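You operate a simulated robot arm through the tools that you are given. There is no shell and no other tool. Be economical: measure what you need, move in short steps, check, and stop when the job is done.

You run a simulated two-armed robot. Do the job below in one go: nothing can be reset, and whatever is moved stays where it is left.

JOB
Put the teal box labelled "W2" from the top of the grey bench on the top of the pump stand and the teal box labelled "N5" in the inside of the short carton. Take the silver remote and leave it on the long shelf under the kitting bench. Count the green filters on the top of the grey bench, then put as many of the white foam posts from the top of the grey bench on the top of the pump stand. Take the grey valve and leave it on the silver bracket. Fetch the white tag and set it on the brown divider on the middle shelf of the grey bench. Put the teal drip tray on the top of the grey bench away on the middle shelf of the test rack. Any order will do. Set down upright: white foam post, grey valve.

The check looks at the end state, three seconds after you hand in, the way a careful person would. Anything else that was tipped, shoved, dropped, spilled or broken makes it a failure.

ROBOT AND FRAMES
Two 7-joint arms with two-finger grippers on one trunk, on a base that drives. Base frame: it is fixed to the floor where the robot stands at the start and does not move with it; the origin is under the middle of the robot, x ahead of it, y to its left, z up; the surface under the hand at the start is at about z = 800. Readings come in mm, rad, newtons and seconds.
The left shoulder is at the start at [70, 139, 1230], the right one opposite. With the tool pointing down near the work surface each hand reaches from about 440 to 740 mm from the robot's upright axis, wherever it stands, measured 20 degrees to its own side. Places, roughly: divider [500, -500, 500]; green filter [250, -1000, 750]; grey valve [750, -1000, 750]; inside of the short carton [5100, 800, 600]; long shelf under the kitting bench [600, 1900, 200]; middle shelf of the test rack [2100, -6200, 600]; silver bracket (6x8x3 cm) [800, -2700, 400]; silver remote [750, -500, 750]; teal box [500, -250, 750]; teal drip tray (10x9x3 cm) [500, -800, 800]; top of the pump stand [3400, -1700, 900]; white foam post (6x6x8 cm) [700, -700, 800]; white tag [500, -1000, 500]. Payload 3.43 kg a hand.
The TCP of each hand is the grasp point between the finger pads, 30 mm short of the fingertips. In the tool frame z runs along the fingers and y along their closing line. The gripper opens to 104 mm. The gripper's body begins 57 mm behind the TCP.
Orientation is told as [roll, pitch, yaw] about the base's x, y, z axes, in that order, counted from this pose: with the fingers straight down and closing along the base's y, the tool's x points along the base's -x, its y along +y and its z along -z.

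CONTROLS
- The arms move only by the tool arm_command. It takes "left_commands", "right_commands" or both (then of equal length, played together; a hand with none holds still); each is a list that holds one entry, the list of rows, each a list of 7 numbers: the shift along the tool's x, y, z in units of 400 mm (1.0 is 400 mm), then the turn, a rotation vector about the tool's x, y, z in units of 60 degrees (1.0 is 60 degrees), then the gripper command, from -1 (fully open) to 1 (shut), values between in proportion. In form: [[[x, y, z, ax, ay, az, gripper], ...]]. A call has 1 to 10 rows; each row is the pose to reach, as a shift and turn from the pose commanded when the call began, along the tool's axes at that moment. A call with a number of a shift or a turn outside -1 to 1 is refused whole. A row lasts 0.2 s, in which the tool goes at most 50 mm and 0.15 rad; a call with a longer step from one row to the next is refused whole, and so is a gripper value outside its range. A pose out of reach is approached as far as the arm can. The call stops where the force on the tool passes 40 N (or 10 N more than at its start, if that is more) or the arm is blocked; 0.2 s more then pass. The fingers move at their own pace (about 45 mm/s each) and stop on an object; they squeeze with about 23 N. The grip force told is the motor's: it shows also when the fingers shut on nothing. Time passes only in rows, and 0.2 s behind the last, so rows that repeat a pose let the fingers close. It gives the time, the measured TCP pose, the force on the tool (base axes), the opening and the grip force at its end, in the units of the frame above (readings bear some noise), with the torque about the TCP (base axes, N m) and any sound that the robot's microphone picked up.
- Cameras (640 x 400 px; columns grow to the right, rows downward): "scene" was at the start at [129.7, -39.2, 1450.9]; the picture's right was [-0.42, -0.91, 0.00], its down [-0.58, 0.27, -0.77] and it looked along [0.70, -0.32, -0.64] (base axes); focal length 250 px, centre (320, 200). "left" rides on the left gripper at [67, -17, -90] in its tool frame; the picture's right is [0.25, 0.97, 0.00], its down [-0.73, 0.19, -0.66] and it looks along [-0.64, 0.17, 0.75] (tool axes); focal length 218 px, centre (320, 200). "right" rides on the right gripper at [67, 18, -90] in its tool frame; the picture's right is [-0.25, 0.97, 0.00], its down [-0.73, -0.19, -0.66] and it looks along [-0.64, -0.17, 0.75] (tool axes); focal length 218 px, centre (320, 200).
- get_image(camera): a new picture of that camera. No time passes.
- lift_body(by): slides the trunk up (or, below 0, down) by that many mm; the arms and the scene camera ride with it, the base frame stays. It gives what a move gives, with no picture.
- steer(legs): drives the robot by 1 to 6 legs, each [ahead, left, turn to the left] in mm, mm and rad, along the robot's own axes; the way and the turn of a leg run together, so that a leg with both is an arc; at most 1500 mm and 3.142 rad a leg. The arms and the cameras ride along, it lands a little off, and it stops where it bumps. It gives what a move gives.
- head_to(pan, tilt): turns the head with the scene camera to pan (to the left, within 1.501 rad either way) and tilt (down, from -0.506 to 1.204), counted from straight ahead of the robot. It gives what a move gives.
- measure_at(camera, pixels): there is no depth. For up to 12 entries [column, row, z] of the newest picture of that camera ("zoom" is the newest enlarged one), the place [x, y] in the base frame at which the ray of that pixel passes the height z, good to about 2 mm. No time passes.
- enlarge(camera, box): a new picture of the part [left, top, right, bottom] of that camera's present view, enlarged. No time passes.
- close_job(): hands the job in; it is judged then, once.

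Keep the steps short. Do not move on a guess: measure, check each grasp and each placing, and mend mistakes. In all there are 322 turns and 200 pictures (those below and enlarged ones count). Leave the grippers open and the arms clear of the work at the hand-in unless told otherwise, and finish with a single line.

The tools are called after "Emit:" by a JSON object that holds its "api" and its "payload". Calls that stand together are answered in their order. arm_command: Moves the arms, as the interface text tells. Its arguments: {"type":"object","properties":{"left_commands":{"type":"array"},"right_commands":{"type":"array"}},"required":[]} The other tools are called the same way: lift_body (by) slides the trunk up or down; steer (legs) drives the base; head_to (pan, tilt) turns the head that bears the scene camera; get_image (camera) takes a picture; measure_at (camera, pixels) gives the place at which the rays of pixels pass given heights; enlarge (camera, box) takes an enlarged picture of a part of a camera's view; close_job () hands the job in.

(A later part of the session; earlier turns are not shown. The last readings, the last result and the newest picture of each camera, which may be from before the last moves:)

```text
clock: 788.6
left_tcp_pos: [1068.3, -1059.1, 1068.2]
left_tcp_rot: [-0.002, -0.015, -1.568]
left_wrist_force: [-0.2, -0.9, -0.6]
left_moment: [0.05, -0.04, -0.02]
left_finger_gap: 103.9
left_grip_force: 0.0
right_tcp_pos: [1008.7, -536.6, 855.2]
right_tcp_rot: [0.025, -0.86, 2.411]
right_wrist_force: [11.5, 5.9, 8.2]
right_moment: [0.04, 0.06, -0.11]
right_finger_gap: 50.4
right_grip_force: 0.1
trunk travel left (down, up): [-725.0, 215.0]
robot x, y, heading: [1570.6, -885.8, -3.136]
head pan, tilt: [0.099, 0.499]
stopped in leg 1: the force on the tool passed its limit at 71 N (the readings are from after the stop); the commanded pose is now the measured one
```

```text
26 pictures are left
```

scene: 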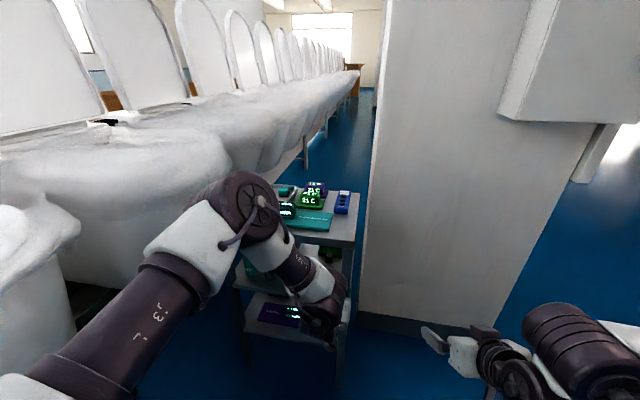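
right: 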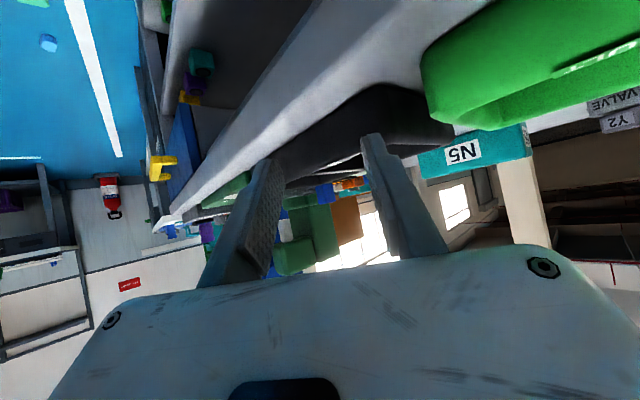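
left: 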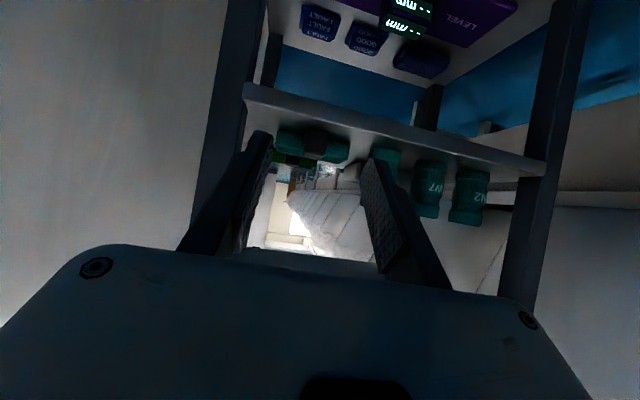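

The hand had sunk while out of reach and touched something at the bench's back edge. I back off at once and inspect.

Emit:
{"api": "steer", "payload": {"legs": [[-250, 0, 0]]}}

Emit:
{"api": "head_to", "payload": {"pan": -0.1, "tilt": 0.6}}

Emit:
{"api": "get_image", "payload": {"camera": "scene"}}

Emit:
{"api": "enlarge", "payload": {"camera": "scene", "box": [220, 150, 420, 260]}}

```text
clock: 790.4
left_tcp_pos: [1316.7, -1055.2, 1067.7]
left_tcp_rot: [-0.002, -0.018, -1.57]
left_wrist_force: [0.8, -0.6, 0.3]
left_moment: [0.01, -0.04, 0.01]
left_finger_gap: 104.1
left_grip_force: 0.1
right_tcp_pos: [1256.6, -536.0, 851.9]
right_tcp_rot: [0.031, -0.856, 2.407]
right_wrist_force: [0.7, 0.1, 0.6]
right_moment: [-0.04, 0.02, -0.02]
right_finger_gap: 59.7
right_grip_force: 0.0
trunk travel left (down, up): [-725.0, 215.0]
robot x, y, heading: [1818.2, -883.5, -3.14]
head pan, tilt: [0.099, 0.499]
```

```text
clock: 791.2
left_tcp_pos: [1317.5, -1056.7, 1068.2]
left_tcp_rot: [-0.003, -0.018, -1.568]
left_wrist_force: [-0.8, -0.3, 0.4]
left_moment: [-0.02, 0.0, -0.02]
left_finger_gap: 103.7
left_grip_force: 0.0
right_tcp_pos: [1259.1, -535.4, 853.1]
right_tcp_rot: [0.033, -0.858, 2.409]
right_wrist_force: [0.5, 0.1, 0.1]
right_moment: [0.0, -0.01, -0.01]
right_finger_gap: 59.6
right_grip_force: 0.1
trunk travel left (down, up): [-725.0, 215.0]
robot x, y, heading: [1815.3, -879.8, -3.137]
head pan, tilt: [-0.099, 0.6]
```

```text
25 pictures are left
```

scene: 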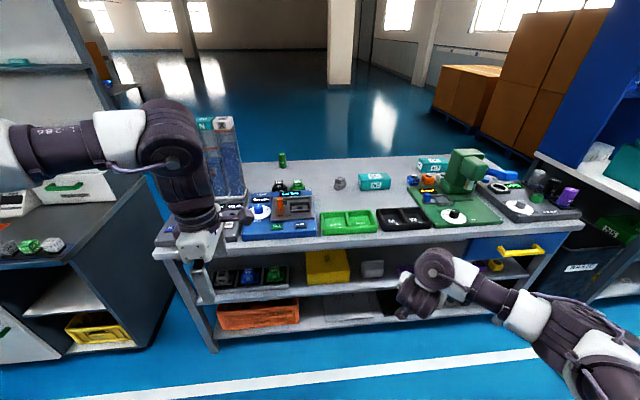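

```text
3.20 times, centred on (320, 205) of scene
```

zoom: 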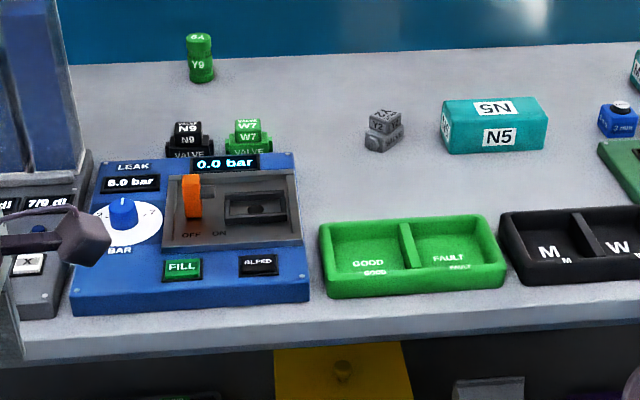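

Emit:
{"api": "measure_at", "payload": {"camera": "zoom", "pixels": [[328, 298, 800], [505, 289, 800], [515, 285, 800], [503, 213, 830], [497, 222, 830], [320, 228, 830]]}}

Emit:
{"api": "enlarge", "payload": {"camera": "scene", "box": [370, 190, 450, 250]}}

```text
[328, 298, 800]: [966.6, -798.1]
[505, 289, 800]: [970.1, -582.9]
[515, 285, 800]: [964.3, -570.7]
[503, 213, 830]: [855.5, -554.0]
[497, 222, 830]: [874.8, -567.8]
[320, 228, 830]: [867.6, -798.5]
```

```text
6.67 times, centred on (410, 220) of scene
```

zoom: 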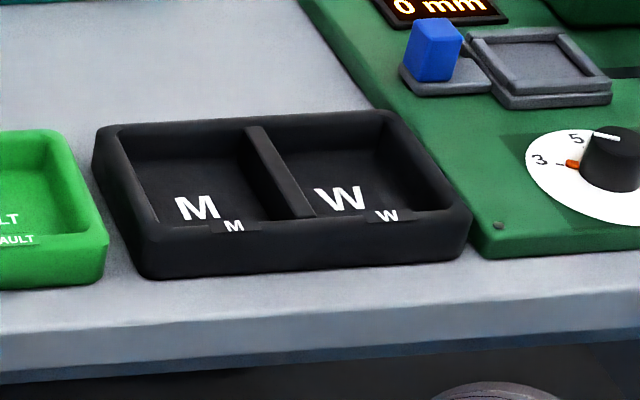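

The dishes are where they were. New, safer plan: grip the valve from straight above, turn it by 44° in place, then regrasp tilted with the hand straight ahead. I bring the right hand back to straight, then vertical.

Emit:
{"api": "arm_command", "payload": {"right_commands": [[[-0.035, 0, -0.03, -0.08, 0, -0.066, -1], [-0.07, 0, -0.06, -0.16, 0, -0.131, -1], [-0.105, 0, -0.09, -0.24, 0, -0.197, -1], [-0.14, 0, -0.12, -0.32, 0, -0.263, -1], [-0.175, 0, -0.15, -0.4, 0, -0.329, -1], [-0.21, 0, -0.18, -0.48, 0, -0.394, -1], [-0.246, 0, -0.2125, -0.56, 0, -0.46, -1]]]}}

Emit:
{"api": "arm_command", "payload": {"right_commands": [[[0, 0, 0, 0, 0.12, 0, -1], [0, 0, 0, 0, 0.24, 0, -1], [0, 0, 0, 0, 0.36, 0, -1], [0, 0, 0, 0, 0.48, 0, -1], [0, 0, 0, 0, 0.6, 0, -1], [0, 0, 0, 0, 0.72, 0, -1], [0, 0, 0, 0, 0.83, 0, -1]]]}}

```text
clock: 792.8
left_tcp_pos: [1317.3, -1055.9, 1068.8]
left_tcp_rot: [0.0, -0.018, -1.567]
left_wrist_force: [0.3, 0.2, -0.2]
left_moment: [-0.01, -0.01, -0.05]
left_finger_gap: 104.2
left_grip_force: 0.0
right_tcp_pos: [1258.8, -534.5, 984.0]
right_tcp_rot: [0.053, -0.88, -3.13]
right_wrist_force: [-0.4, 0.4, 0.2]
right_moment: [-0.01, 0.0, 0.02]
right_finger_gap: 104.0
right_grip_force: 0.0
trunk travel left (down, up): [-725.0, 215.0]
robot x, y, heading: [1818.4, -881.0, -3.138]
head pan, tilt: [-0.099, 0.6]
```

```text
clock: 794.4
left_tcp_pos: [1315.3, -1058.1, 1067.8]
left_tcp_rot: [-0.001, -0.018, -1.569]
left_wrist_force: [-1.1, -0.4, -0.6]
left_moment: [0.0, -0.03, -0.02]
left_finger_gap: 104.0
left_grip_force: 0.1
right_tcp_pos: [1257.9, -534.8, 984.3]
right_tcp_rot: [0.034, -0.008, -3.095]
right_wrist_force: [0.0, -0.6, 0.5]
right_moment: [0.01, 0.02, 0.0]
right_finger_gap: 103.8
right_grip_force: 0.1
trunk travel left (down, up): [-725.0, 215.0]
robot x, y, heading: [1818.6, -882.3, -3.138]
head pan, tilt: [-0.099, 0.6]
```

Emit:
{"api": "arm_command", "payload": {"right_commands": [[[0, 0.075, 0, 0.006, 0.002, -0.12, 0.0], [0, 0.15, 0, 0.012, 0.004, -0.24, 0.0], [0, 0.225, 0, 0.018, 0.006, -0.36, 0.0], [-0.01, 0.3, 0, 0.024, 0.008, -0.48, 0.0], [-0.015, 0.375, 0, 0.03, 0.008, -0.6, 0.0], [-0.02, 0.45, 0, 0.0325, 0.008, -0.724, 0.0]]]}}

Emit:
{"api": "steer", "payload": {"legs": [[500, 0, 0]]}}

```text
clock: 795.8
left_tcp_pos: [1316.6, -1056.6, 1068.4]
left_tcp_rot: [-0.002, -0.019, -1.568]
left_wrist_force: [0.1, -0.6, -0.7]
left_moment: [0.02, -0.03, 0.03]
left_finger_gap: 104.1
left_grip_force: 0.0
right_tcp_pos: [1259.0, -713.7, 991.7]
right_tcp_rot: [-0.011, -0.009, -2.334]
right_wrist_force: [-0.3, 0.3, -0.5]
right_moment: [0.01, 0.01, 0.05]
right_finger_gap: 51.8
right_grip_force: 0.1
trunk travel left (down, up): [-725.0, 215.0]
robot x, y, heading: [1816.6, -883.6, -3.135]
head pan, tilt: [-0.099, 0.6]
```

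```text
clock: 798.7
left_tcp_pos: [815.8, -1058.2, 1069.0]
left_tcp_rot: [-0.001, -0.017, -1.567]
left_wrist_force: [-0.6, 0.4, 0.6]
left_moment: [0.02, 0.0, 0.02]
left_finger_gap: 103.8
left_grip_force: 0.0
right_tcp_pos: [760.2, -714.6, 990.5]
right_tcp_rot: [-0.01, -0.009, -2.335]
right_wrist_force: [0.4, 0.6, -0.5]
right_moment: [0.0, 0.02, 0.01]
right_finger_gap: 52.0
right_grip_force: 0.1
trunk travel left (down, up): [-725.0, 215.0]
robot x, y, heading: [1319.0, -883.9, -3.137]
head pan, tilt: [-0.099, 0.6]
```

Emit:
{"api": "steer", "payload": {"legs": [[55, -42, 0]]}}

Emit:
{"api": "arm_command", "payload": {"right_commands": [[[-0.05, -0.053, 0.05, 0, 0, 0, 0.0], [-0.1, -0.106, 0.1, 0, 0, 0, 0.0], [-0.16, -0.168, 0.15, 0, 0, 0, 0.0]]]}}

Emit:
{"api": "get_image", "payload": {"camera": "right"}}

```text
clock: 799.7
left_tcp_pos: [765.3, -1020.0, 1070.1]
left_tcp_rot: [-0.005, -0.014, -1.568]
left_wrist_force: [0.9, 0.0, -0.1]
left_moment: [0.06, 0.01, 0.0]
left_finger_gap: 104.1
left_grip_force: 0.2
right_tcp_pos: [708.0, -676.7, 992.7]
right_tcp_rot: [-0.011, -0.011, -2.335]
right_wrist_force: [0.1, -0.4, 0.8]
right_moment: [0.03, -0.02, -0.03]
right_finger_gap: 51.9
right_grip_force: 0.1
trunk travel left (down, up): [-725.0, 215.0]
robot x, y, heading: [1263.1, -846.6, -3.141]
head pan, tilt: [-0.099, 0.6]
```

```text
clock: 800.5
left_tcp_pos: [759.6, -1019.1, 1066.9]
left_tcp_rot: [0.0, -0.018, -1.569]
left_wrist_force: [-0.6, -1.3, -0.3]
left_moment: [0.01, -0.05, -0.03]
left_finger_gap: 104.2
left_grip_force: 0.0
right_tcp_pos: [608.9, -676.1, 928.9]
right_tcp_rot: [-0.008, -0.007, -2.329]
right_wrist_force: [-1.0, -0.6, -0.2]
right_moment: [-0.01, -0.03, -0.02]
right_finger_gap: 51.9
right_grip_force: 0.0
trunk travel left (down, up): [-725.0, 215.0]
robot x, y, heading: [1265.9, -843.0, -3.136]
head pan, tilt: [-0.099, 0.6]
```

```text
22 pictures are left
```

right: 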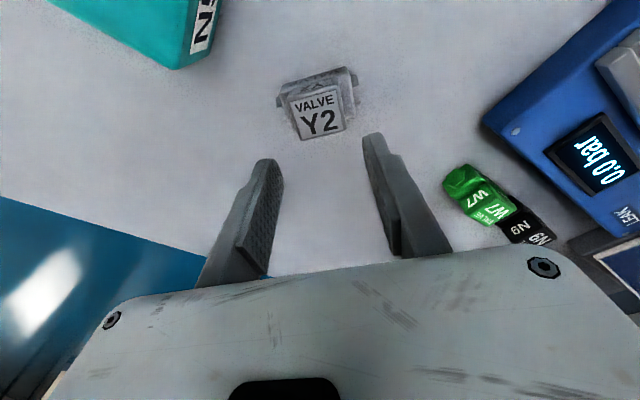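

Emit:
{"api": "measure_at", "payload": {"camera": "right", "pixels": [[290, 98, 848], [336, 88, 848], [347, 128, 848], [300, 139, 848], [277, 83, 800], [350, 66, 800]]}}

```text
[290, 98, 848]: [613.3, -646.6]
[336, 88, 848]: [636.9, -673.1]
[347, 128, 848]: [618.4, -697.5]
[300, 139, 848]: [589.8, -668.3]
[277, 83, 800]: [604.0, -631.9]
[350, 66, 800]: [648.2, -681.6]
```

Emit:
{"api": "arm_command", "payload": {"right_commands": [[[0.018, 0.002, 0.08, 0, 0, 0, 0.0], [0.018, 0.002, 0.168, 0, 0, 0, 0.0], [0.018, 0.002, 0.168, 0, 0, 0, 1], [0.018, 0.002, 0.168, 0, 0, 0, 1], [0.018, 0.002, 0.168, 0, 0, 0, 1], [0.018, 0.002, 0.15, 0, 0, 0, 1], [0.018, 0.002, 0.118, 0, 0, 0, 1]]]}}

Emit:
{"api": "arm_command", "payload": {"right_commands": [[[0, 0, 0, 0, 0, -0.12, 1], [0, 0, 0, 0, 0, -0.24, 1], [0, 0, 0, 0, 0, -0.36, 1], [0, 0, 0, 0, 0, -0.48, 1], [0, 0, 0, 0, 0, -0.6, 1], [0, 0, 0, 0, 0, -0.725, 1], [0, 0, 0, 0, 0, -0.725, 1]]]}}

Emit:
{"api": "get_image", "payload": {"camera": "right"}}

```text
clock: 802.1
left_tcp_pos: [761.7, -1016.7, 1068.8]
left_tcp_rot: [-0.001, -0.019, -1.567]
left_wrist_force: [1.0, 0.1, 0.1]
left_moment: [-0.03, -0.01, -0.02]
left_finger_gap: 103.9
left_grip_force: 0.0
right_tcp_pos: [616.9, -669.7, 883.9]
right_tcp_rot: [-0.009, -0.011, -2.333]
right_wrist_force: [0.2, -0.5, -1.9]
right_moment: [-0.01, -0.02, 0.01]
right_finger_gap: 39.5
right_grip_force: 22.7
trunk travel left (down, up): [-725.0, 215.0]
robot x, y, heading: [1263.5, -844.3, -3.146]
head pan, tilt: [-0.099, 0.6]
```

```text
clock: 803.7
left_tcp_pos: [760.9, -1018.6, 1068.6]
left_tcp_rot: [-0.001, -0.015, -1.568]
left_wrist_force: [0.5, -1.0, -0.1]
left_moment: [0.02, 0.02, 0.02]
left_finger_gap: 103.9
left_grip_force: 0.1
right_tcp_pos: [615.3, -669.7, 884.2]
right_tcp_rot: [-0.015, -0.002, -1.573]
right_wrist_force: [-0.1, 0.2, -1.2]
right_moment: [-0.02, -0.01, 0.03]
right_finger_gap: 39.5
right_grip_force: 23.2
trunk travel left (down, up): [-725.0, 215.0]
robot x, y, heading: [1261.9, -846.3, -3.143]
head pan, tilt: [-0.099, 0.6]
```

```text
21 pictures are left
```

right: 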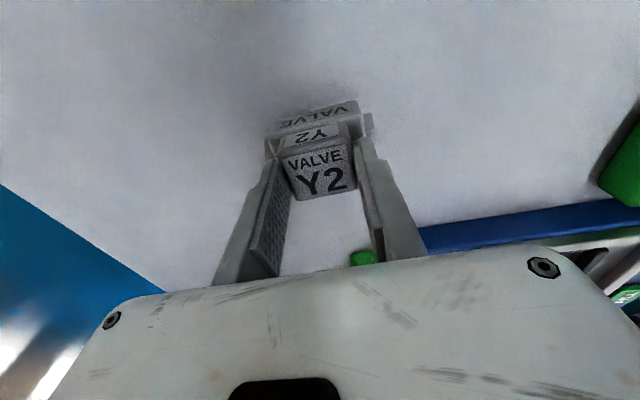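

Emit:
{"api": "arm_command", "payload": {"right_commands": [[[0, 0, 0.03, 0, 0, 0, 1], [0, 0, 0.05, 0, 0, 0, 1], [0, 0, 0.0555, 0, 0, 0, 1]]]}}

Emit:
{"api": "arm_command", "payload": {"right_commands": [[[0, 0, 0.004, 0, 0, 0, 1], [0, 0, 0.004, 0, 0, 0, 0.0], [0, 0, 0.004, 0, 0, 0, 0.0], [0, 0, -0.05, 0, 0, 0, 0.0], [0, 0, -0.15, 0, 0, 0, 0.0], [0, 0, -0.25, 0, 0, 0, 0.0], [0, 0, -0.33, 0, 0, 0, 0.0]]]}}

Emit:
{"api": "get_image", "payload": {"camera": "right"}}

```text
clock: 804.5
left_tcp_pos: [761.5, -1017.2, 1068.9]
left_tcp_rot: [-0.003, -0.018, -1.569]
left_wrist_force: [-0.6, 0.2, 0.0]
left_moment: [0.01, 0.02, -0.02]
left_finger_gap: 104.1
left_grip_force: 0.0
right_tcp_pos: [615.7, -669.4, 863.1]
right_tcp_rot: [-0.017, -0.002, -1.575]
right_wrist_force: [-1.4, 0.6, 6.3]
right_moment: [-0.07, -0.18, 0.01]
right_finger_gap: 39.3
right_grip_force: 23.3
trunk travel left (down, up): [-725.0, 215.0]
robot x, y, heading: [1264.6, -841.1, -3.138]
head pan, tilt: [-0.099, 0.6]
```

```text
clock: 806.1
left_tcp_pos: [761.7, -1018.3, 1068.8]
left_tcp_rot: [-0.002, -0.017, -1.568]
left_wrist_force: [0.4, -1.3, 0.2]
left_moment: [-0.01, -0.03, 0.04]
left_finger_gap: 104.0
left_grip_force: 0.0
right_tcp_pos: [618.1, -671.0, 993.5]
right_tcp_rot: [-0.015, -0.002, -1.575]
right_wrist_force: [0.7, -0.2, -0.9]
right_moment: [0.01, -0.01, -0.01]
right_finger_gap: 51.7
right_grip_force: 0.1
trunk travel left (down, up): [-725.0, 215.0]
robot x, y, heading: [1263.1, -844.3, -3.137]
head pan, tilt: [-0.099, 0.6]
```

```text
20 pictures are left
```

right: 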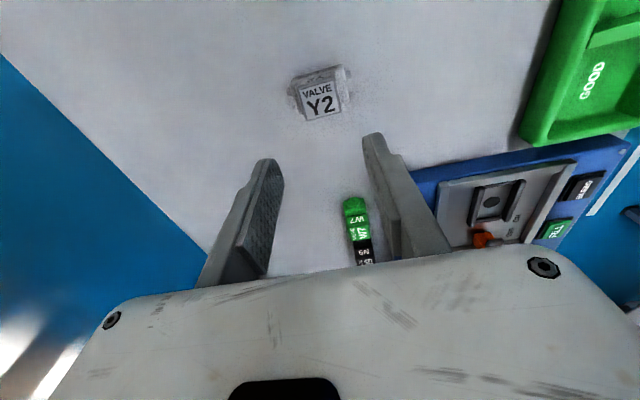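

Emit:
{"api": "arm_command", "payload": {"right_commands": [[[0, 0.03, 0, 0, 0, 0.12, 0.0], [0, 0.06, 0, 0, 0, 0.24, 0.0], [0, 0.09, 0, 0, 0, 0.36, 0.0], [0, 0.12, 0, 0, 0, 0.48, 0.0], [0, 0.15, 0, 0, 0, 0.6, 0.0], [0, 0.15, 0, 0, 0, 0.72, 0.0], [0, 0.15, 0, 0, 0, 0.84, 0.0], [0, 0.15, 0, 0, 0, 0.96, 0.0]]]}}

Emit:
{"api": "arm_command", "payload": {"right_commands": [[[0, 0, 0, 0.01, 0, 0.12, 0.0], [0, 0, 0, 0.01, 0, 0.24, 0.0], [0, 0, 0, 0.01, 0, 0.36, 0.0], [0, 0, 0, 0.01, 0, 0.48, 0.0], [0, 0, 0, 0.01, 0, 0.54, 0.0]]]}}

Emit:
{"api": "arm_command", "payload": {"right_commands": [[[0, 0, 0, 0, -0.12, 0, 0.0], [0, 0, 0, 0, -0.24, 0, 0.0], [0, 0, 0, 0, -0.36, 0, 0.0], [0, 0, 0, 0, -0.48, 0, 0.0], [0, 0, 0, 0, -0.6, 0, 0.0], [0, 0, 0, 0, -0.72, 0, 0.0], [0, 0, 0, 0, -0.833, 0, 0.0]]]}}

```text
clock: 807.9
left_tcp_pos: [762.9, -1017.1, 1067.7]
left_tcp_rot: [-0.001, -0.017, -1.568]
left_wrist_force: [-0.7, -0.7, 0.9]
left_moment: [0.0, -0.04, -0.01]
left_finger_gap: 103.8
left_grip_force: 0.1
right_tcp_pos: [677.5, -670.3, 992.6]
right_tcp_rot: [-0.008, -0.011, -2.581]
right_wrist_force: [0.3, 1.1, -0.5]
right_moment: [-0.02, -0.01, 0.01]
right_finger_gap: 51.9
right_grip_force: 0.0
trunk travel left (down, up): [-725.0, 215.0]
robot x, y, heading: [1265.5, -844.8, -3.137]
head pan, tilt: [-0.099, 0.6]
```

```text
clock: 809.1
left_tcp_pos: [762.6, -1017.2, 1068.4]
left_tcp_rot: [-0.001, -0.017, -1.568]
left_wrist_force: [-0.2, -0.4, -0.4]
left_moment: [0.0, -0.01, 0.01]
left_finger_gap: 104.0
left_grip_force: 0.1
right_tcp_pos: [676.9, -670.5, 993.0]
right_tcp_rot: [-0.009, -0.019, 3.137]
right_wrist_force: [0.3, 0.1, 0.8]
right_moment: [0.01, 0.02, 0.0]
right_finger_gap: 52.1
right_grip_force: 0.0
trunk travel left (down, up): [-725.0, 215.0]
robot x, y, heading: [1265.4, -843.9, -3.138]
head pan, tilt: [-0.099, 0.6]
```

```text
clock: 810.7
left_tcp_pos: [761.6, -1016.6, 1069.2]
left_tcp_rot: [-0.002, -0.019, -1.567]
left_wrist_force: [-0.6, -0.1, 0.6]
left_moment: [-0.02, 0.02, 0.01]
left_finger_gap: 103.8
left_grip_force: 0.0
right_tcp_pos: [678.5, -670.2, 994.3]
right_tcp_rot: [-0.015, -0.893, -3.133]
right_wrist_force: [-0.8, -0.1, -1.4]
right_moment: [0.03, -0.01, -0.02]
right_finger_gap: 52.1
right_grip_force: 0.1
trunk travel left (down, up): [-725.0, 215.0]
robot x, y, heading: [1261.4, -844.7, -3.141]
head pan, tilt: [-0.099, 0.6]
```

Emit:
{"api": "arm_command", "payload": {"right_commands": [[[0.03, 0, 0.075, 0, 0, 0, 0.0], [0.065, 0, 0.15, 0, 0, 0, 0.0], [0.102, 0, 0.227, 0, 0, 0, 0.0], [0.15, 0, 0.265, 0, 0, 0, 0.0], [0.194, 0, 0.301, 0, 0, 0, 0.0]]]}}

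Emit:
{"api": "get_image", "payload": {"camera": "right"}}

```text
clock: 811.9
left_tcp_pos: [762.3, -1017.5, 1068.8]
left_tcp_rot: [-0.003, -0.018, -1.568]
left_wrist_force: [0.5, -0.2, 0.3]
left_moment: [0.01, -0.01, -0.01]
left_finger_gap: 103.9
left_grip_force: 0.1
right_tcp_pos: [631.5, -667.9, 856.3]
right_tcp_rot: [-0.014, -0.891, -3.135]
right_wrist_force: [-0.3, -0.2, -1.0]
right_moment: [0.01, -0.01, 0.0]
right_finger_gap: 51.9
right_grip_force: 0.1
trunk travel left (down, up): [-725.0, 215.0]
robot x, y, heading: [1264.3, -843.5, -3.134]
head pan, tilt: [-0.099, 0.6]
```

```text
19 pictures are left
```

right: 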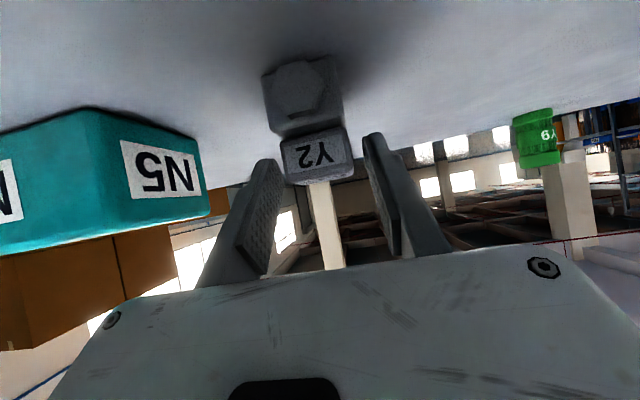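

Aligned; now the port faces the hand and the base is the narrow way. I close and lift.

Emit:
{"api": "arm_command", "payload": {"right_commands": [[[0, 0, 0, 0, 0, 0, 1], [0, 0, 0, 0, 0, 0, 1], [0, 0, 0, 0, 0, 0, 1], [-0.029, 0, -0.0235, 0, 0, 0, 1], [-0.058, 0, -0.047, 0, 0, 0, 1], [-0.116, 0, -0.094, 0, 0, 0, 1], [-0.175, 0, -0.141, 0, 0, 0, 1]]]}}

Emit:
{"api": "steer", "payload": {"legs": [[-530, 0, 0], [0, 900, 0], [0, 1130, 0]]}}

Emit:
{"api": "get_image", "payload": {"camera": "right"}}

```text
clock: 813.5
left_tcp_pos: [762.8, -1019.4, 1068.6]
left_tcp_rot: [-0.002, -0.016, -1.566]
left_wrist_force: [0.2, 0.4, 0.5]
left_moment: [-0.02, -0.02, -0.03]
left_finger_gap: 104.2
left_grip_force: 0.1
right_tcp_pos: [634.2, -670.8, 946.3]
right_tcp_rot: [-0.018, -0.889, -3.131]
right_wrist_force: [-0.1, 0.8, -0.9]
right_moment: [0.02, -0.03, -0.01]
right_finger_gap: 35.4
right_grip_force: 23.5
trunk travel left (down, up): [-725.0, 215.0]
robot x, y, heading: [1261.2, -843.7, -3.137]
head pan, tilt: [-0.099, 0.6]
```

```text
clock: 826.3
left_tcp_pos: [1265.9, -3044.7, 1067.2]
left_tcp_rot: [-0.002, -0.016, -1.584]
left_wrist_force: [0.1, 0.2, 0.6]
left_moment: [0.04, -0.02, -0.03]
left_finger_gap: 104.2
left_grip_force: 0.1
right_tcp_pos: [1143.7, -2694.2, 945.6]
right_tcp_rot: [-0.013, -0.889, 3.132]
right_wrist_force: [0.0, 0.4, -1.7]
right_moment: [0.01, -0.01, 0.01]
right_finger_gap: 35.4
right_grip_force: 22.7
trunk travel left (down, up): [-725.0, 215.0]
robot x, y, heading: [1772.8, -2878.0, 3.126]
head pan, tilt: [-0.099, 0.6]
```

```text
18 pictures are left
```

right: 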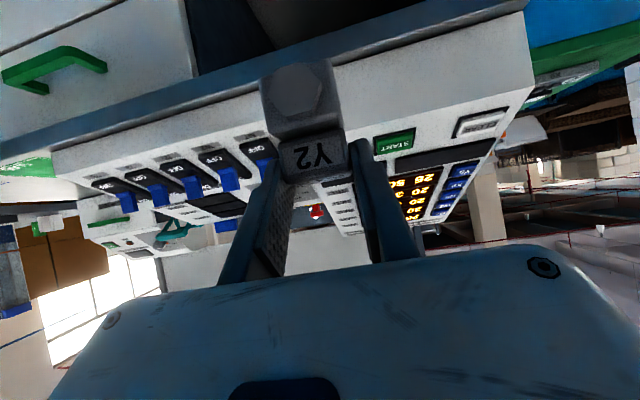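

Valve held. I retract the left hand, square the heading, lower the trunk, and check the arm's posture.

Emit:
{"api": "arm_command", "payload": {"left_commands": [[[0, 0.09, 0, 0, 0, 0, -1], [0, 0.18, 0, 0, 0, 0, -1], [0, 0.27, 0, 0, 0, 0, -1], [0, 0.35, 0, 0, 0, 0, -1]]]}}

Emit:
{"api": "steer", "payload": {"legs": [[0, 0, 0.012]]}}

Emit:
{"api": "lift_body", "payload": {"by": -400}}

Emit:
{"api": "lift_body", "payload": {"by": -38}}

Emit:
{"api": "get_image", "payload": {"camera": "scene"}}

```text
clock: 827.3
left_tcp_pos: [1408.2, -3045.9, 1069.4]
left_tcp_rot: [-0.004, -0.018, -1.585]
left_wrist_force: [-0.1, 0.4, 0.1]
left_moment: [0.02, 0.02, -0.02]
left_finger_gap: 103.9
left_grip_force: 0.1
right_tcp_pos: [1145.6, -2694.1, 947.3]
right_tcp_rot: [-0.014, -0.891, 3.132]
right_wrist_force: [0.0, -0.1, -1.2]
right_moment: [0.01, 0.0, 0.02]
right_finger_gap: 35.3
right_grip_force: 22.7
trunk travel left (down, up): [-725.0, 215.0]
robot x, y, heading: [1770.8, -2878.7, 3.131]
head pan, tilt: [-0.099, 0.6]
```

```text
clock: 828.0
left_tcp_pos: [1408.9, -3049.7, 1069.4]
left_tcp_rot: [-0.001, -0.018, -1.575]
left_wrist_force: [0.7, -0.2, -0.3]
left_moment: [0.01, 0.01, -0.02]
left_finger_gap: 104.1
left_grip_force: 0.0
right_tcp_pos: [1142.6, -2701.8, 945.8]
right_tcp_rot: [-0.015, -0.888, -3.139]
right_wrist_force: [0.1, 0.2, -1.3]
right_moment: [0.01, -0.03, 0.01]
right_finger_gap: 35.8
right_grip_force: 23.0
trunk travel left (down, up): [-725.0, 215.0]
robot x, y, heading: [1775.5, -2877.9, 3.141]
head pan, tilt: [-0.099, 0.6]
```

```text
clock: 831.9
left_tcp_pos: [1408.9, -3051.4, 667.7]
left_tcp_rot: [-0.001, -0.017, -1.576]
left_wrist_force: [0.1, 0.9, -0.4]
left_moment: [0.01, 0.0, -0.05]
left_finger_gap: 103.8
left_grip_force: 0.1
right_tcp_pos: [1142.1, -2702.3, 546.1]
right_tcp_rot: [-0.014, -0.891, -3.14]
right_wrist_force: [0.6, -0.1, -2.2]
right_moment: [-0.01, -0.04, -0.03]
right_finger_gap: 35.6
right_grip_force: 22.8
trunk travel left (down, up): [-325.0, 615.0]
robot x, y, heading: [1771.1, -2882.3, 3.142]
head pan, tilt: [-0.099, 0.6]
```

```text
clock: 832.7
left_tcp_pos: [1408.6, -3051.1, 631.1]
left_tcp_rot: [-0.002, -0.018, -1.576]
left_wrist_force: [0.9, -0.4, -0.8]
left_moment: [0.0, -0.01, -0.01]
left_finger_gap: 103.8
left_grip_force: 0.1
right_tcp_pos: [1141.0, -2701.8, 508.9]
right_tcp_rot: [-0.014, -0.889, -3.139]
right_wrist_force: [0.0, 0.4, -2.1]
right_moment: [-0.03, -0.05, -0.01]
right_finger_gap: 35.4
right_grip_force: 22.7
trunk travel left (down, up): [-287.0, 653.0]
robot x, y, heading: [1771.7, -2876.0, 3.142]
head pan, tilt: [-0.099, 0.6]
```

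```text
17 pictures are left
```

scene: 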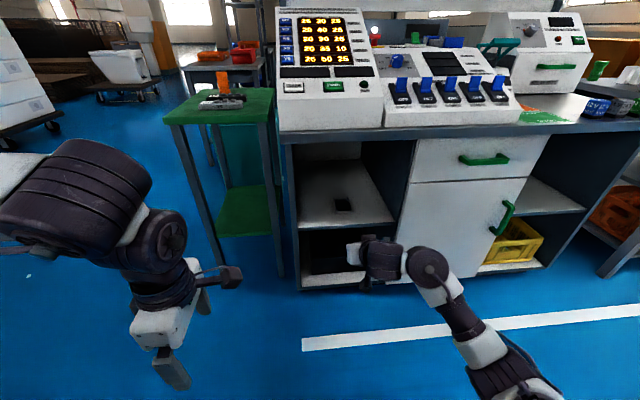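

Arm posture is low and to the side — it clears the desk. I drive in.

Emit:
{"api": "steer", "payload": {"legs": [[150, 1, 0], [135, 1, 0]]}}

Emit:
{"api": "get_image", "payload": {"camera": "right"}}

Emit:
{"api": "enlarge", "payload": {"camera": "scene", "box": [300, 130, 480, 300]}}

```text
clock: 835.0
left_tcp_pos: [1123.7, -3052.7, 630.5]
left_tcp_rot: [-0.001, -0.019, -1.573]
left_wrist_force: [-0.2, 0.2, 0.5]
left_moment: [0.01, 0.0, 0.0]
left_finger_gap: 104.1
left_grip_force: 0.0
right_tcp_pos: [858.1, -2703.8, 507.8]
right_tcp_rot: [-0.014, -0.889, -3.138]
right_wrist_force: [0.9, 0.2, -2.1]
right_moment: [-0.01, -0.03, 0.01]
right_finger_gap: 35.4
right_grip_force: 23.0
trunk travel left (down, up): [-287.0, 653.0]
robot x, y, heading: [1485.8, -2881.9, 3.144]
head pan, tilt: [-0.099, 0.6]
```

```text
16 pictures are left
```

right: 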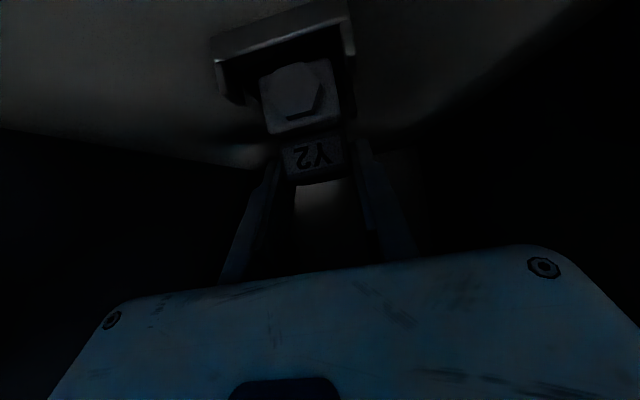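

```text
2.35 times, centred on (390, 215) of scene
```

zoom: 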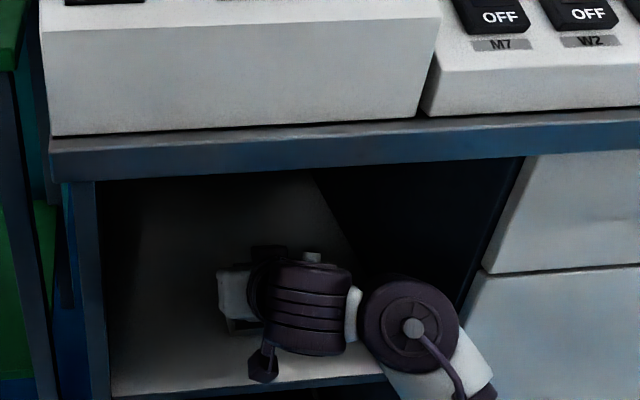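

Emit:
{"api": "enlarge", "payload": {"camera": "right", "box": [190, 0, 380, 190]}}

Emit:
{"api": "measure_at", "payload": {"camera": "zoom", "pixels": [[210, 75, 400], [488, 5, 400], [215, 130, 412], [500, 60, 412]]}}

```text
2.11 times, centred on (285, 95) of right
```

zoom: 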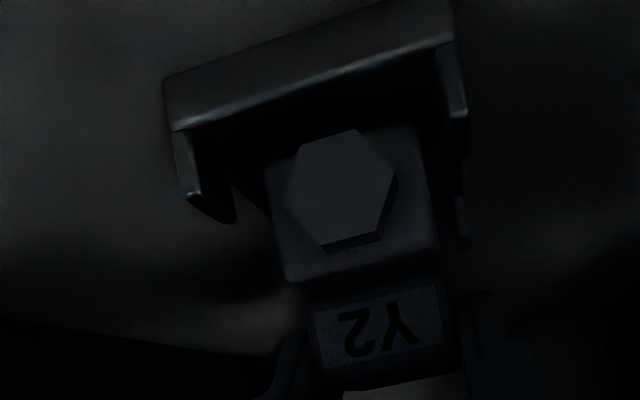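

```text
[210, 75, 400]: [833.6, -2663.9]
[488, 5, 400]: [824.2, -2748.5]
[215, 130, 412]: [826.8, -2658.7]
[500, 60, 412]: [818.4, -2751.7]
```

Emit:
{"api": "measure_at", "payload": {"camera": "zoom", "pixels": [[165, 80, 400], [451, 3, 400], [172, 131, 412], [455, 43, 412], [184, 198, 430], [450, 112, 430], [466, 112, 430], [202, 205, 430], [270, 190, 452], [420, 140, 452]]}}

```text
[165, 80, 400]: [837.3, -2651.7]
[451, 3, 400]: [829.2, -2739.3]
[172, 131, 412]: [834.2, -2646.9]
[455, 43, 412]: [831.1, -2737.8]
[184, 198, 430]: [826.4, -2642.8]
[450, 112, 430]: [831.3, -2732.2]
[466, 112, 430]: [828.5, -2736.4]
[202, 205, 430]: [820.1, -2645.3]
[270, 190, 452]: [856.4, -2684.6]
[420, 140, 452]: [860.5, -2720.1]
```

Cross-checking both cameras, the shelf is at z≈434 and the bracket spans x 804–885, y −2735…−2674 (centre [844, −2704]) — the valve already hangs right over the seat between the posts. I lower it in small steps.

Emit:
{"api": "arm_command", "payload": {"right_commands": [[[0.003, 0, 0.0024, 0, 0, 0, 1], [0.0058, 0, 0.0047, 0, 0, 0, 1], [0.0087, 0, 0.0071, 0, 0, 0, 1]]]}}

Emit:
{"api": "arm_command", "payload": {"right_commands": [[[0.003, 0, 0.0024, 0, 0, 0, 1], [0.0048, 0, 0.0039, 0, 0, 0, 1]]]}}

```text
clock: 835.8
left_tcp_pos: [1124.5, -3053.0, 631.2]
left_tcp_rot: [-0.002, -0.018, -1.572]
left_wrist_force: [0.6, -0.3, 0.1]
left_moment: [-0.03, 0.0, 0.0]
left_finger_gap: 103.9
left_grip_force: 0.1
right_tcp_pos: [857.8, -2704.0, 504.0]
right_tcp_rot: [-0.014, -0.889, -3.137]
right_wrist_force: [-0.4, -0.3, 0.2]
right_moment: [-0.02, 0.03, -0.01]
right_finger_gap: 35.6
right_grip_force: 23.5
trunk travel left (down, up): [-287.0, 653.0]
robot x, y, heading: [1489.4, -2882.7, 3.146]
head pan, tilt: [-0.099, 0.6]
```

```text
clock: 836.4
left_tcp_pos: [1124.4, -3054.2, 631.8]
left_tcp_rot: [-0.002, -0.017, -1.571]
left_wrist_force: [-0.7, 1.5, 0.1]
left_moment: [-0.01, 0.01, 0.02]
left_finger_gap: 103.9
left_grip_force: 0.0
right_tcp_pos: [858.7, -2704.2, 503.1]
right_tcp_rot: [-0.01, -0.894, -3.141]
right_wrist_force: [-0.8, 0.5, 10.9]
right_moment: [-0.1, 0.02, -0.03]
right_finger_gap: 35.5
right_grip_force: 22.8
trunk travel left (down, up): [-287.0, 653.0]
robot x, y, heading: [1485.2, -2880.9, 3.141]
head pan, tilt: [-0.099, 0.6]
```

Contact at valve bottom z≈447, as expected for the seat. I look before releasing.

Emit:
{"api": "enlarge", "payload": {"camera": "right", "box": [190, 0, 380, 190]}}

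```text
2.11 times, centred on (285, 95) of right
```

zoom: 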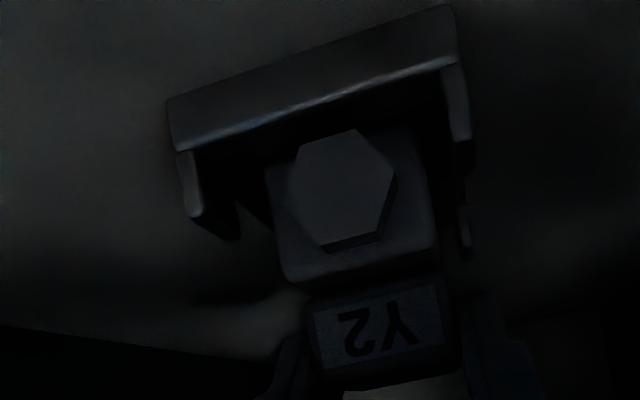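

It sits between the posts. I release, rise slightly and back out.

Emit:
{"api": "arm_command", "payload": {"right_commands": [[[-0.001, 0, -0.0008, 0, 0, 0, 0.0], [-0.001, 0, -0.0008, 0, 0, 0, 0.0], [-0.001, 0, -0.0008, 0, 0, 0, 0.0], [-0.03, 0, -0.0245, 0, 0, 0, 0.0], [-0.06, 0, -0.049, 0, 0, 0, 0.0]]]}}

Emit:
{"api": "steer", "payload": {"legs": [[-300, 0, 0]]}}

Emit:
{"api": "enlarge", "payload": {"camera": "scene", "box": [310, 160, 410, 240]}}

```text
clock: 837.6
left_tcp_pos: [1125.0, -3053.3, 631.3]
left_tcp_rot: [-0.002, -0.017, -1.574]
left_wrist_force: [-0.1, -0.3, 0.7]
left_moment: [0.02, -0.01, 0.02]
left_finger_gap: 104.1
left_grip_force: 0.1
right_tcp_pos: [857.0, -2705.5, 532.0]
right_tcp_rot: [-0.015, -0.888, -3.14]
right_wrist_force: [0.0, 0.0, 0.1]
right_moment: [0.05, 0.02, -0.01]
right_finger_gap: 52.0
right_grip_force: 0.0
trunk travel left (down, up): [-287.0, 653.0]
robot x, y, heading: [1488.5, -2880.2, 3.141]
head pan, tilt: [-0.099, 0.6]
```

```text
clock: 839.6
left_tcp_pos: [1426.1, -3053.6, 631.1]
left_tcp_rot: [-0.002, -0.018, -1.57]
left_wrist_force: [-0.5, -0.3, 0.4]
left_moment: [-0.01, -0.01, -0.01]
left_finger_gap: 104.0
left_grip_force: 0.0
right_tcp_pos: [1158.3, -2705.6, 532.4]
right_tcp_rot: [-0.013, -0.891, -3.139]
right_wrist_force: [0.4, 0.2, 0.0]
right_moment: [0.02, -0.02, 0.01]
right_finger_gap: 51.9
right_grip_force: 0.1
trunk travel left (down, up): [-287.0, 653.0]
robot x, y, heading: [1787.0, -2882.4, -3.145]
head pan, tilt: [-0.099, 0.6]
```

```text
5.00 times, centred on (360, 200) of scene
```

zoom: 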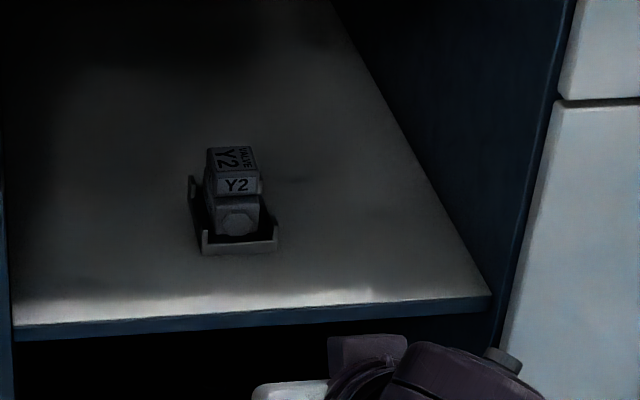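

The valve stands upright in the bracket. Last item: N5. I raise the trunk, re-extend the left hand and retract/raise the right hand.

Emit:
{"api": "lift_body", "payload": {"by": 400}}

Emit:
{"api": "lift_body", "payload": {"by": 38}}

Emit:
{"api": "arm_command", "payload": {"left_commands": [[[0, -0.09, 0, 0, 0, 0, -1], [0, -0.18, 0, 0, 0, 0, -1], [0, -0.27, 0, 0, 0, 0, -1], [0, -0.36, 0, 0, 0, 0, -1], [0, -0.45, 0, 0, 0, 0, -1], [0, -0.54, 0, 0, 0, 0, -1]]], "right_commands": [[[-0.007, 0, -0.09, 0, 0, 0, -1], [-0.014, 0, -0.18, 0, 0, 0, -1], [-0.021, 0, -0.27, 0, 0, 0, -1], [-0.028, 0, -0.36, 0, 0, 0, -1], [-0.034, 0, -0.45, 0, 0, 0, -1], [-0.04, 0, -0.547, 0, 0, 0, -1]]]}}

Emit:
{"api": "steer", "payload": {"legs": [[0, -850, 0], [0, -850, 0], [0, -850, 0]]}}

```text
clock: 843.5
left_tcp_pos: [1425.3, -3053.1, 1031.2]
left_tcp_rot: [-0.002, -0.017, -1.57]
left_wrist_force: [0.0, 0.8, -0.1]
left_moment: [-0.06, -0.01, 0.02]
left_finger_gap: 103.7
left_grip_force: 0.2
right_tcp_pos: [1158.0, -2705.3, 932.3]
right_tcp_rot: [-0.014, -0.889, -3.139]
right_wrist_force: [-0.2, 0.3, 0.5]
right_moment: [0.01, -0.04, -0.04]
right_finger_gap: 51.9
right_grip_force: 0.1
trunk travel left (down, up): [-687.0, 253.0]
robot x, y, heading: [1784.4, -2880.2, -3.139]
head pan, tilt: [-0.099, 0.6]
```

```text
clock: 844.3
left_tcp_pos: [1424.3, -3054.1, 1068.6]
left_tcp_rot: [-0.002, -0.018, -1.57]
left_wrist_force: [-0.1, -0.6, -0.4]
left_moment: [0.02, 0.0, -0.03]
left_finger_gap: 103.9
left_grip_force: 0.1
right_tcp_pos: [1157.6, -2705.0, 969.0]
right_tcp_rot: [-0.015, -0.887, -3.136]
right_wrist_force: [0.0, -0.1, -0.9]
right_moment: [-0.02, -0.03, -0.01]
right_finger_gap: 51.9
right_grip_force: 0.0
trunk travel left (down, up): [-725.0, 215.0]
robot x, y, heading: [1788.6, -2880.3, -3.141]
head pan, tilt: [-0.099, 0.6]
```

```text
clock: 845.6
left_tcp_pos: [1226.4, -3051.4, 1068.4]
left_tcp_rot: [-0.001, -0.02, -1.572]
left_wrist_force: [-0.4, 0.2, -0.6]
left_moment: [-0.02, -0.05, 0.01]
left_finger_gap: 103.8
left_grip_force: 0.1
right_tcp_pos: [1282.9, -2653.3, 1083.2]
right_tcp_rot: [-0.229, -0.897, -3.044]
right_wrist_force: [-0.5, -0.2, -0.1]
right_moment: [-0.01, 0.01, 0.01]
right_finger_gap: 103.9
right_grip_force: 0.1
right hand out of reach, approached as far as the arm can: row 5, 6
trunk travel left (down, up): [-725.0, 215.0]
robot x, y, heading: [1788.1, -2878.9, 3.142]
head pan, tilt: [-0.099, 0.6]
stopped in row 6 (right hand): the arm was blocked; the commanded pose is now the measured one
```

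```text
clock: 858.3
left_tcp_pos: [1230.7, -505.9, 1068.2]
left_tcp_rot: [-0.001, -0.018, -1.574]
left_wrist_force: [0.0, 0.1, -0.1]
left_moment: [0.02, 0.02, 0.02]
left_finger_gap: 104.0
left_grip_force: 0.1
right_tcp_pos: [1288.9, -107.7, 1083.7]
right_tcp_rot: [-0.229, -0.895, -3.044]
right_wrist_force: [0.2, -0.1, -0.1]
right_moment: [0.01, -0.01, -0.01]
right_finger_gap: 104.0
right_grip_force: 0.0
trunk travel left (down, up): [-725.0, 215.0]
robot x, y, heading: [1792.8, -334.3, 3.141]
head pan, tilt: [-0.099, 0.6]
```

Emit:
{"api": "steer", "payload": {"legs": [[510, -7, 0]]}}

Emit:
{"api": "arm_command", "payload": {"left_commands": [[[0, -0.08, 0.02, 0, 0, 0, -1], [0, -0.16, 0.05, 0, 0, 0, -1], [0, -0.245, 0.1, 0, 0, 0, -1]]]}}

Emit:
{"api": "get_image", "payload": {"camera": "left"}}

```text
clock: 861.3
left_tcp_pos: [721.1, -499.5, 1069.1]
left_tcp_rot: [0.0, -0.02, -1.572]
left_wrist_force: [0.0, 0.5, -0.3]
left_moment: [0.02, 0.03, 0.01]
left_finger_gap: 104.3
left_grip_force: 0.0
right_tcp_pos: [779.4, -100.9, 1084.4]
right_tcp_rot: [-0.23, -0.897, -3.042]
right_wrist_force: [-0.3, 0.7, -0.7]
right_moment: [-0.02, 0.02, 0.0]
right_finger_gap: 104.2
right_grip_force: 0.0
trunk travel left (down, up): [-725.0, 215.0]
robot x, y, heading: [1280.7, -327.8, -3.141]
head pan, tilt: [-0.099, 0.6]
```

```text
clock: 862.1
left_tcp_pos: [620.4, -497.8, 1029.3]
left_tcp_rot: [-0.001, -0.022, -1.571]
left_wrist_force: [0.0, 0.7, -0.8]
left_moment: [0.01, -0.01, 0.0]
left_finger_gap: 104.0
left_grip_force: 0.0
right_tcp_pos: [776.2, -98.6, 1082.8]
right_tcp_rot: [-0.23, -0.893, -3.045]
right_wrist_force: [-0.2, 0.3, 0.3]
right_moment: [-0.03, -0.01, 0.0]
right_finger_gap: 103.9
right_grip_force: 0.2
trunk travel left (down, up): [-725.0, 215.0]
robot x, y, heading: [1281.0, -324.3, -3.141]
head pan, tilt: [-0.099, 0.6]
```

```text
11 pictures are left
```

left: 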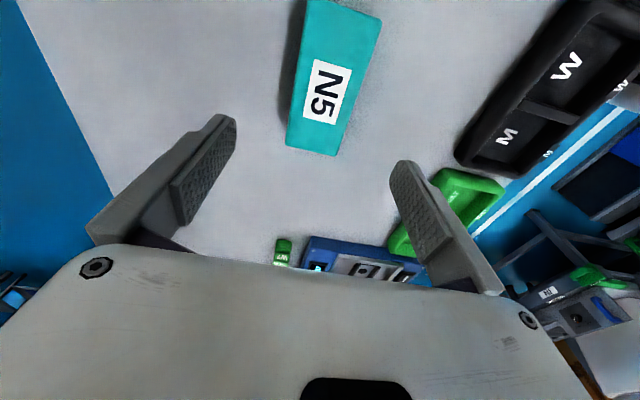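

Emit:
{"api": "measure_at", "payload": {"camera": "left", "pixels": [[336, 155, 850], [288, 147, 850], [381, 22, 850], [306, 5, 850]]}}

```text
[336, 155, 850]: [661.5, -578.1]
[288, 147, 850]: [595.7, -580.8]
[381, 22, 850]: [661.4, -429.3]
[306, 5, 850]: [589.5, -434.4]
```

Emit:
{"api": "arm_command", "payload": {"left_commands": [[[-0.0175, 0.0165, 0.1, 0, 0, 0, -1], [-0.0175, 0.0165, 0.2, 0, 0, 0, -1], [-0.0175, 0.0165, 0.3, 0, 0, 0, -1], [-0.0175, 0.0165, 0.4, 0, 0, 0, -1], [-0.0175, 0.0165, 0.473, 0, 0, 0, -1], [-0.0175, 0.0165, 0.473, 0, 0, 0, 1], [-0.0175, 0.0165, 0.473, 0, 0, 0, 1], [-0.0175, 0.0165, 0.473, 0, 0, 0, 1], [-0.0175, 0.0165, 0.473, 0, 0, 0, 1]]]}}

Emit:
{"api": "arm_command", "payload": {"left_commands": [[[0, 0, -0.1, 0, 0, 0, 1], [0, 0, -0.2, 0, 0, 0, 1], [0, 0, -0.3, 0, 0, 0, 1], [0, 0, -0.4, 0, 0, 0, 1], [0, 0, -0.5, 0, 0, 0, 1]]]}}

```text
clock: 864.1
left_tcp_pos: [628.3, -510.7, 840.6]
left_tcp_rot: [0.001, -0.02, -1.57]
left_wrist_force: [1.1, -0.8, 0.8]
left_moment: [0.11, -0.18, -0.03]
left_finger_gap: 71.5
left_grip_force: 23.3
right_tcp_pos: [778.4, -101.8, 1083.3]
right_tcp_rot: [-0.231, -0.894, -3.043]
right_wrist_force: [-0.3, -0.2, 0.0]
right_moment: [-0.02, -0.01, 0.02]
right_finger_gap: 104.3
right_grip_force: 0.1
trunk travel left (down, up): [-725.0, 215.0]
robot x, y, heading: [1282.7, -324.9, -3.141]
head pan, tilt: [-0.099, 0.6]
```

```text
clock: 865.3
left_tcp_pos: [630.7, -504.8, 1041.5]
left_tcp_rot: [-0.001, -0.02, -1.571]
left_wrist_force: [0.2, 1.2, -3.2]
left_moment: [-0.03, -0.01, 0.0]
left_finger_gap: 71.7
left_grip_force: 23.2
right_tcp_pos: [779.9, -101.0, 1084.3]
right_tcp_rot: [-0.228, -0.894, -3.044]
right_wrist_force: [0.6, 0.5, -0.4]
right_moment: [0.0, -0.02, 0.0]
right_finger_gap: 103.7
right_grip_force: 0.0
trunk travel left (down, up): [-725.0, 215.0]
robot x, y, heading: [1277.6, -328.3, -3.148]
head pan, tilt: [-0.099, 0.6]
```

N5 is held. I drive back, up the aisle, and over to the carton side, turning to face +x in the open area.

Emit:
{"api": "steer", "payload": {"legs": [[-500, 0, 0], [0, -600, 0], [0, -600, 0], [0, -565, 0]]}}

Emit:
{"api": "steer", "payload": {"legs": [[-950, 0, 0], [-950, 0, 0], [0, 0, 1.571], [0, 0, 1.571]]}}

Emit:
{"api": "head_to", "payload": {"pan": -0.25, "tilt": 0.5}}

Emit:
{"api": "get_image", "payload": {"camera": "scene"}}

```text
clock: 877.1
left_tcp_pos: [1117.6, 1262.3, 1040.3]
left_tcp_rot: [-0.003, -0.017, -1.562]
left_wrist_force: [-0.3, -0.3, -2.9]
left_moment: [-0.07, 0.0, -0.02]
left_finger_gap: 71.6
left_grip_force: 23.0
right_tcp_pos: [1261.9, 1668.0, 1084.5]
right_tcp_rot: [-0.231, -0.896, -3.032]
right_wrist_force: [0.4, 0.6, 0.2]
right_moment: [0.01, 0.07, -0.02]
right_finger_gap: 104.1
right_grip_force: 0.0
trunk travel left (down, up): [-725.0, 215.0]
robot x, y, heading: [1766.8, 1451.4, -3.131]
head pan, tilt: [-0.099, 0.6]
```

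```text
clock: 894.3
left_tcp_pos: [4327.0, 1642.2, 1039.7]
left_tcp_rot: [-0.001, -0.019, 1.575]
left_wrist_force: [-0.7, 0.9, -2.8]
left_moment: [0.01, 0.01, 0.0]
left_finger_gap: 71.7
left_grip_force: 22.7
right_tcp_pos: [4178.9, 1236.0, 1083.7]
right_tcp_rot: [-0.231, -0.896, 0.104]
right_wrist_force: [0.2, 0.9, -0.3]
right_moment: [0.0, 0.02, -0.02]
right_finger_gap: 103.9
right_grip_force: 0.1
trunk travel left (down, up): [-725.0, 215.0]
robot x, y, heading: [3676.5, 1460.4, 0.003]
head pan, tilt: [-0.099, 0.6]
```

```text
clock: 895.0
left_tcp_pos: [4326.0, 1642.7, 1038.9]
left_tcp_rot: [-0.003, -0.019, 1.575]
left_wrist_force: [0.8, 0.6, -2.7]
left_moment: [0.04, 0.02, 0.0]
left_finger_gap: 71.6
left_grip_force: 23.1
right_tcp_pos: [4178.7, 1236.4, 1084.9]
right_tcp_rot: [-0.233, -0.897, 0.105]
right_wrist_force: [0.0, -0.5, -0.1]
right_moment: [0.01, -0.01, -0.02]
right_finger_gap: 104.2
right_grip_force: 0.1
trunk travel left (down, up): [-725.0, 215.0]
robot x, y, heading: [3677.3, 1459.6, 0.01]
head pan, tilt: [-0.25, 0.499]
```

```text
10 pictures are left
```

scene: 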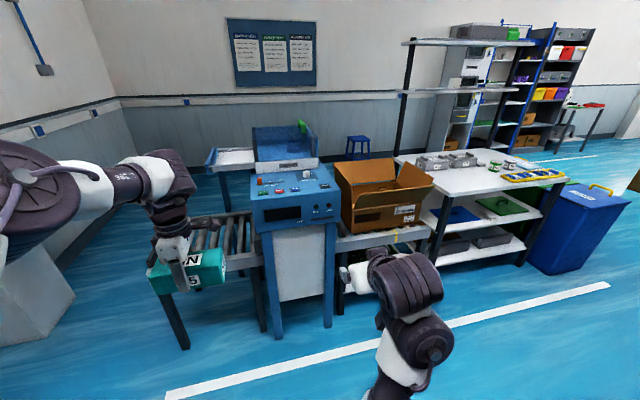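

Emit:
{"api": "measure_at", "payload": {"camera": "scene", "pixels": [[353, 233, 600], [428, 222, 600], [346, 188, 800], [432, 184, 800], [394, 158, 800], [340, 163, 800], [338, 313, 0], [331, 328, 0], [345, 250, 600], [433, 236, 600]]}}

Emit:
{"api": "enlarge", "payload": {"camera": "scene", "box": [310, 130, 460, 270]}}

```text
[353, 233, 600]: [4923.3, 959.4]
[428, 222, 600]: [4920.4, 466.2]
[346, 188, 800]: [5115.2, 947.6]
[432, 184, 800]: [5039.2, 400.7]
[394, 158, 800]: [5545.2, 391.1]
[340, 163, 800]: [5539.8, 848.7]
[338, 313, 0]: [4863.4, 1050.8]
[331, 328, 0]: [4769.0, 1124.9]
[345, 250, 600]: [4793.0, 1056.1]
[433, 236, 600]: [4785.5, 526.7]
```

```text
2.86 times, centred on (385, 200) of scene
```

zoom: 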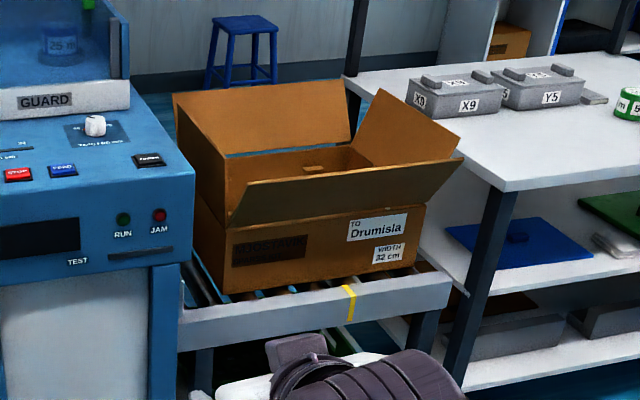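

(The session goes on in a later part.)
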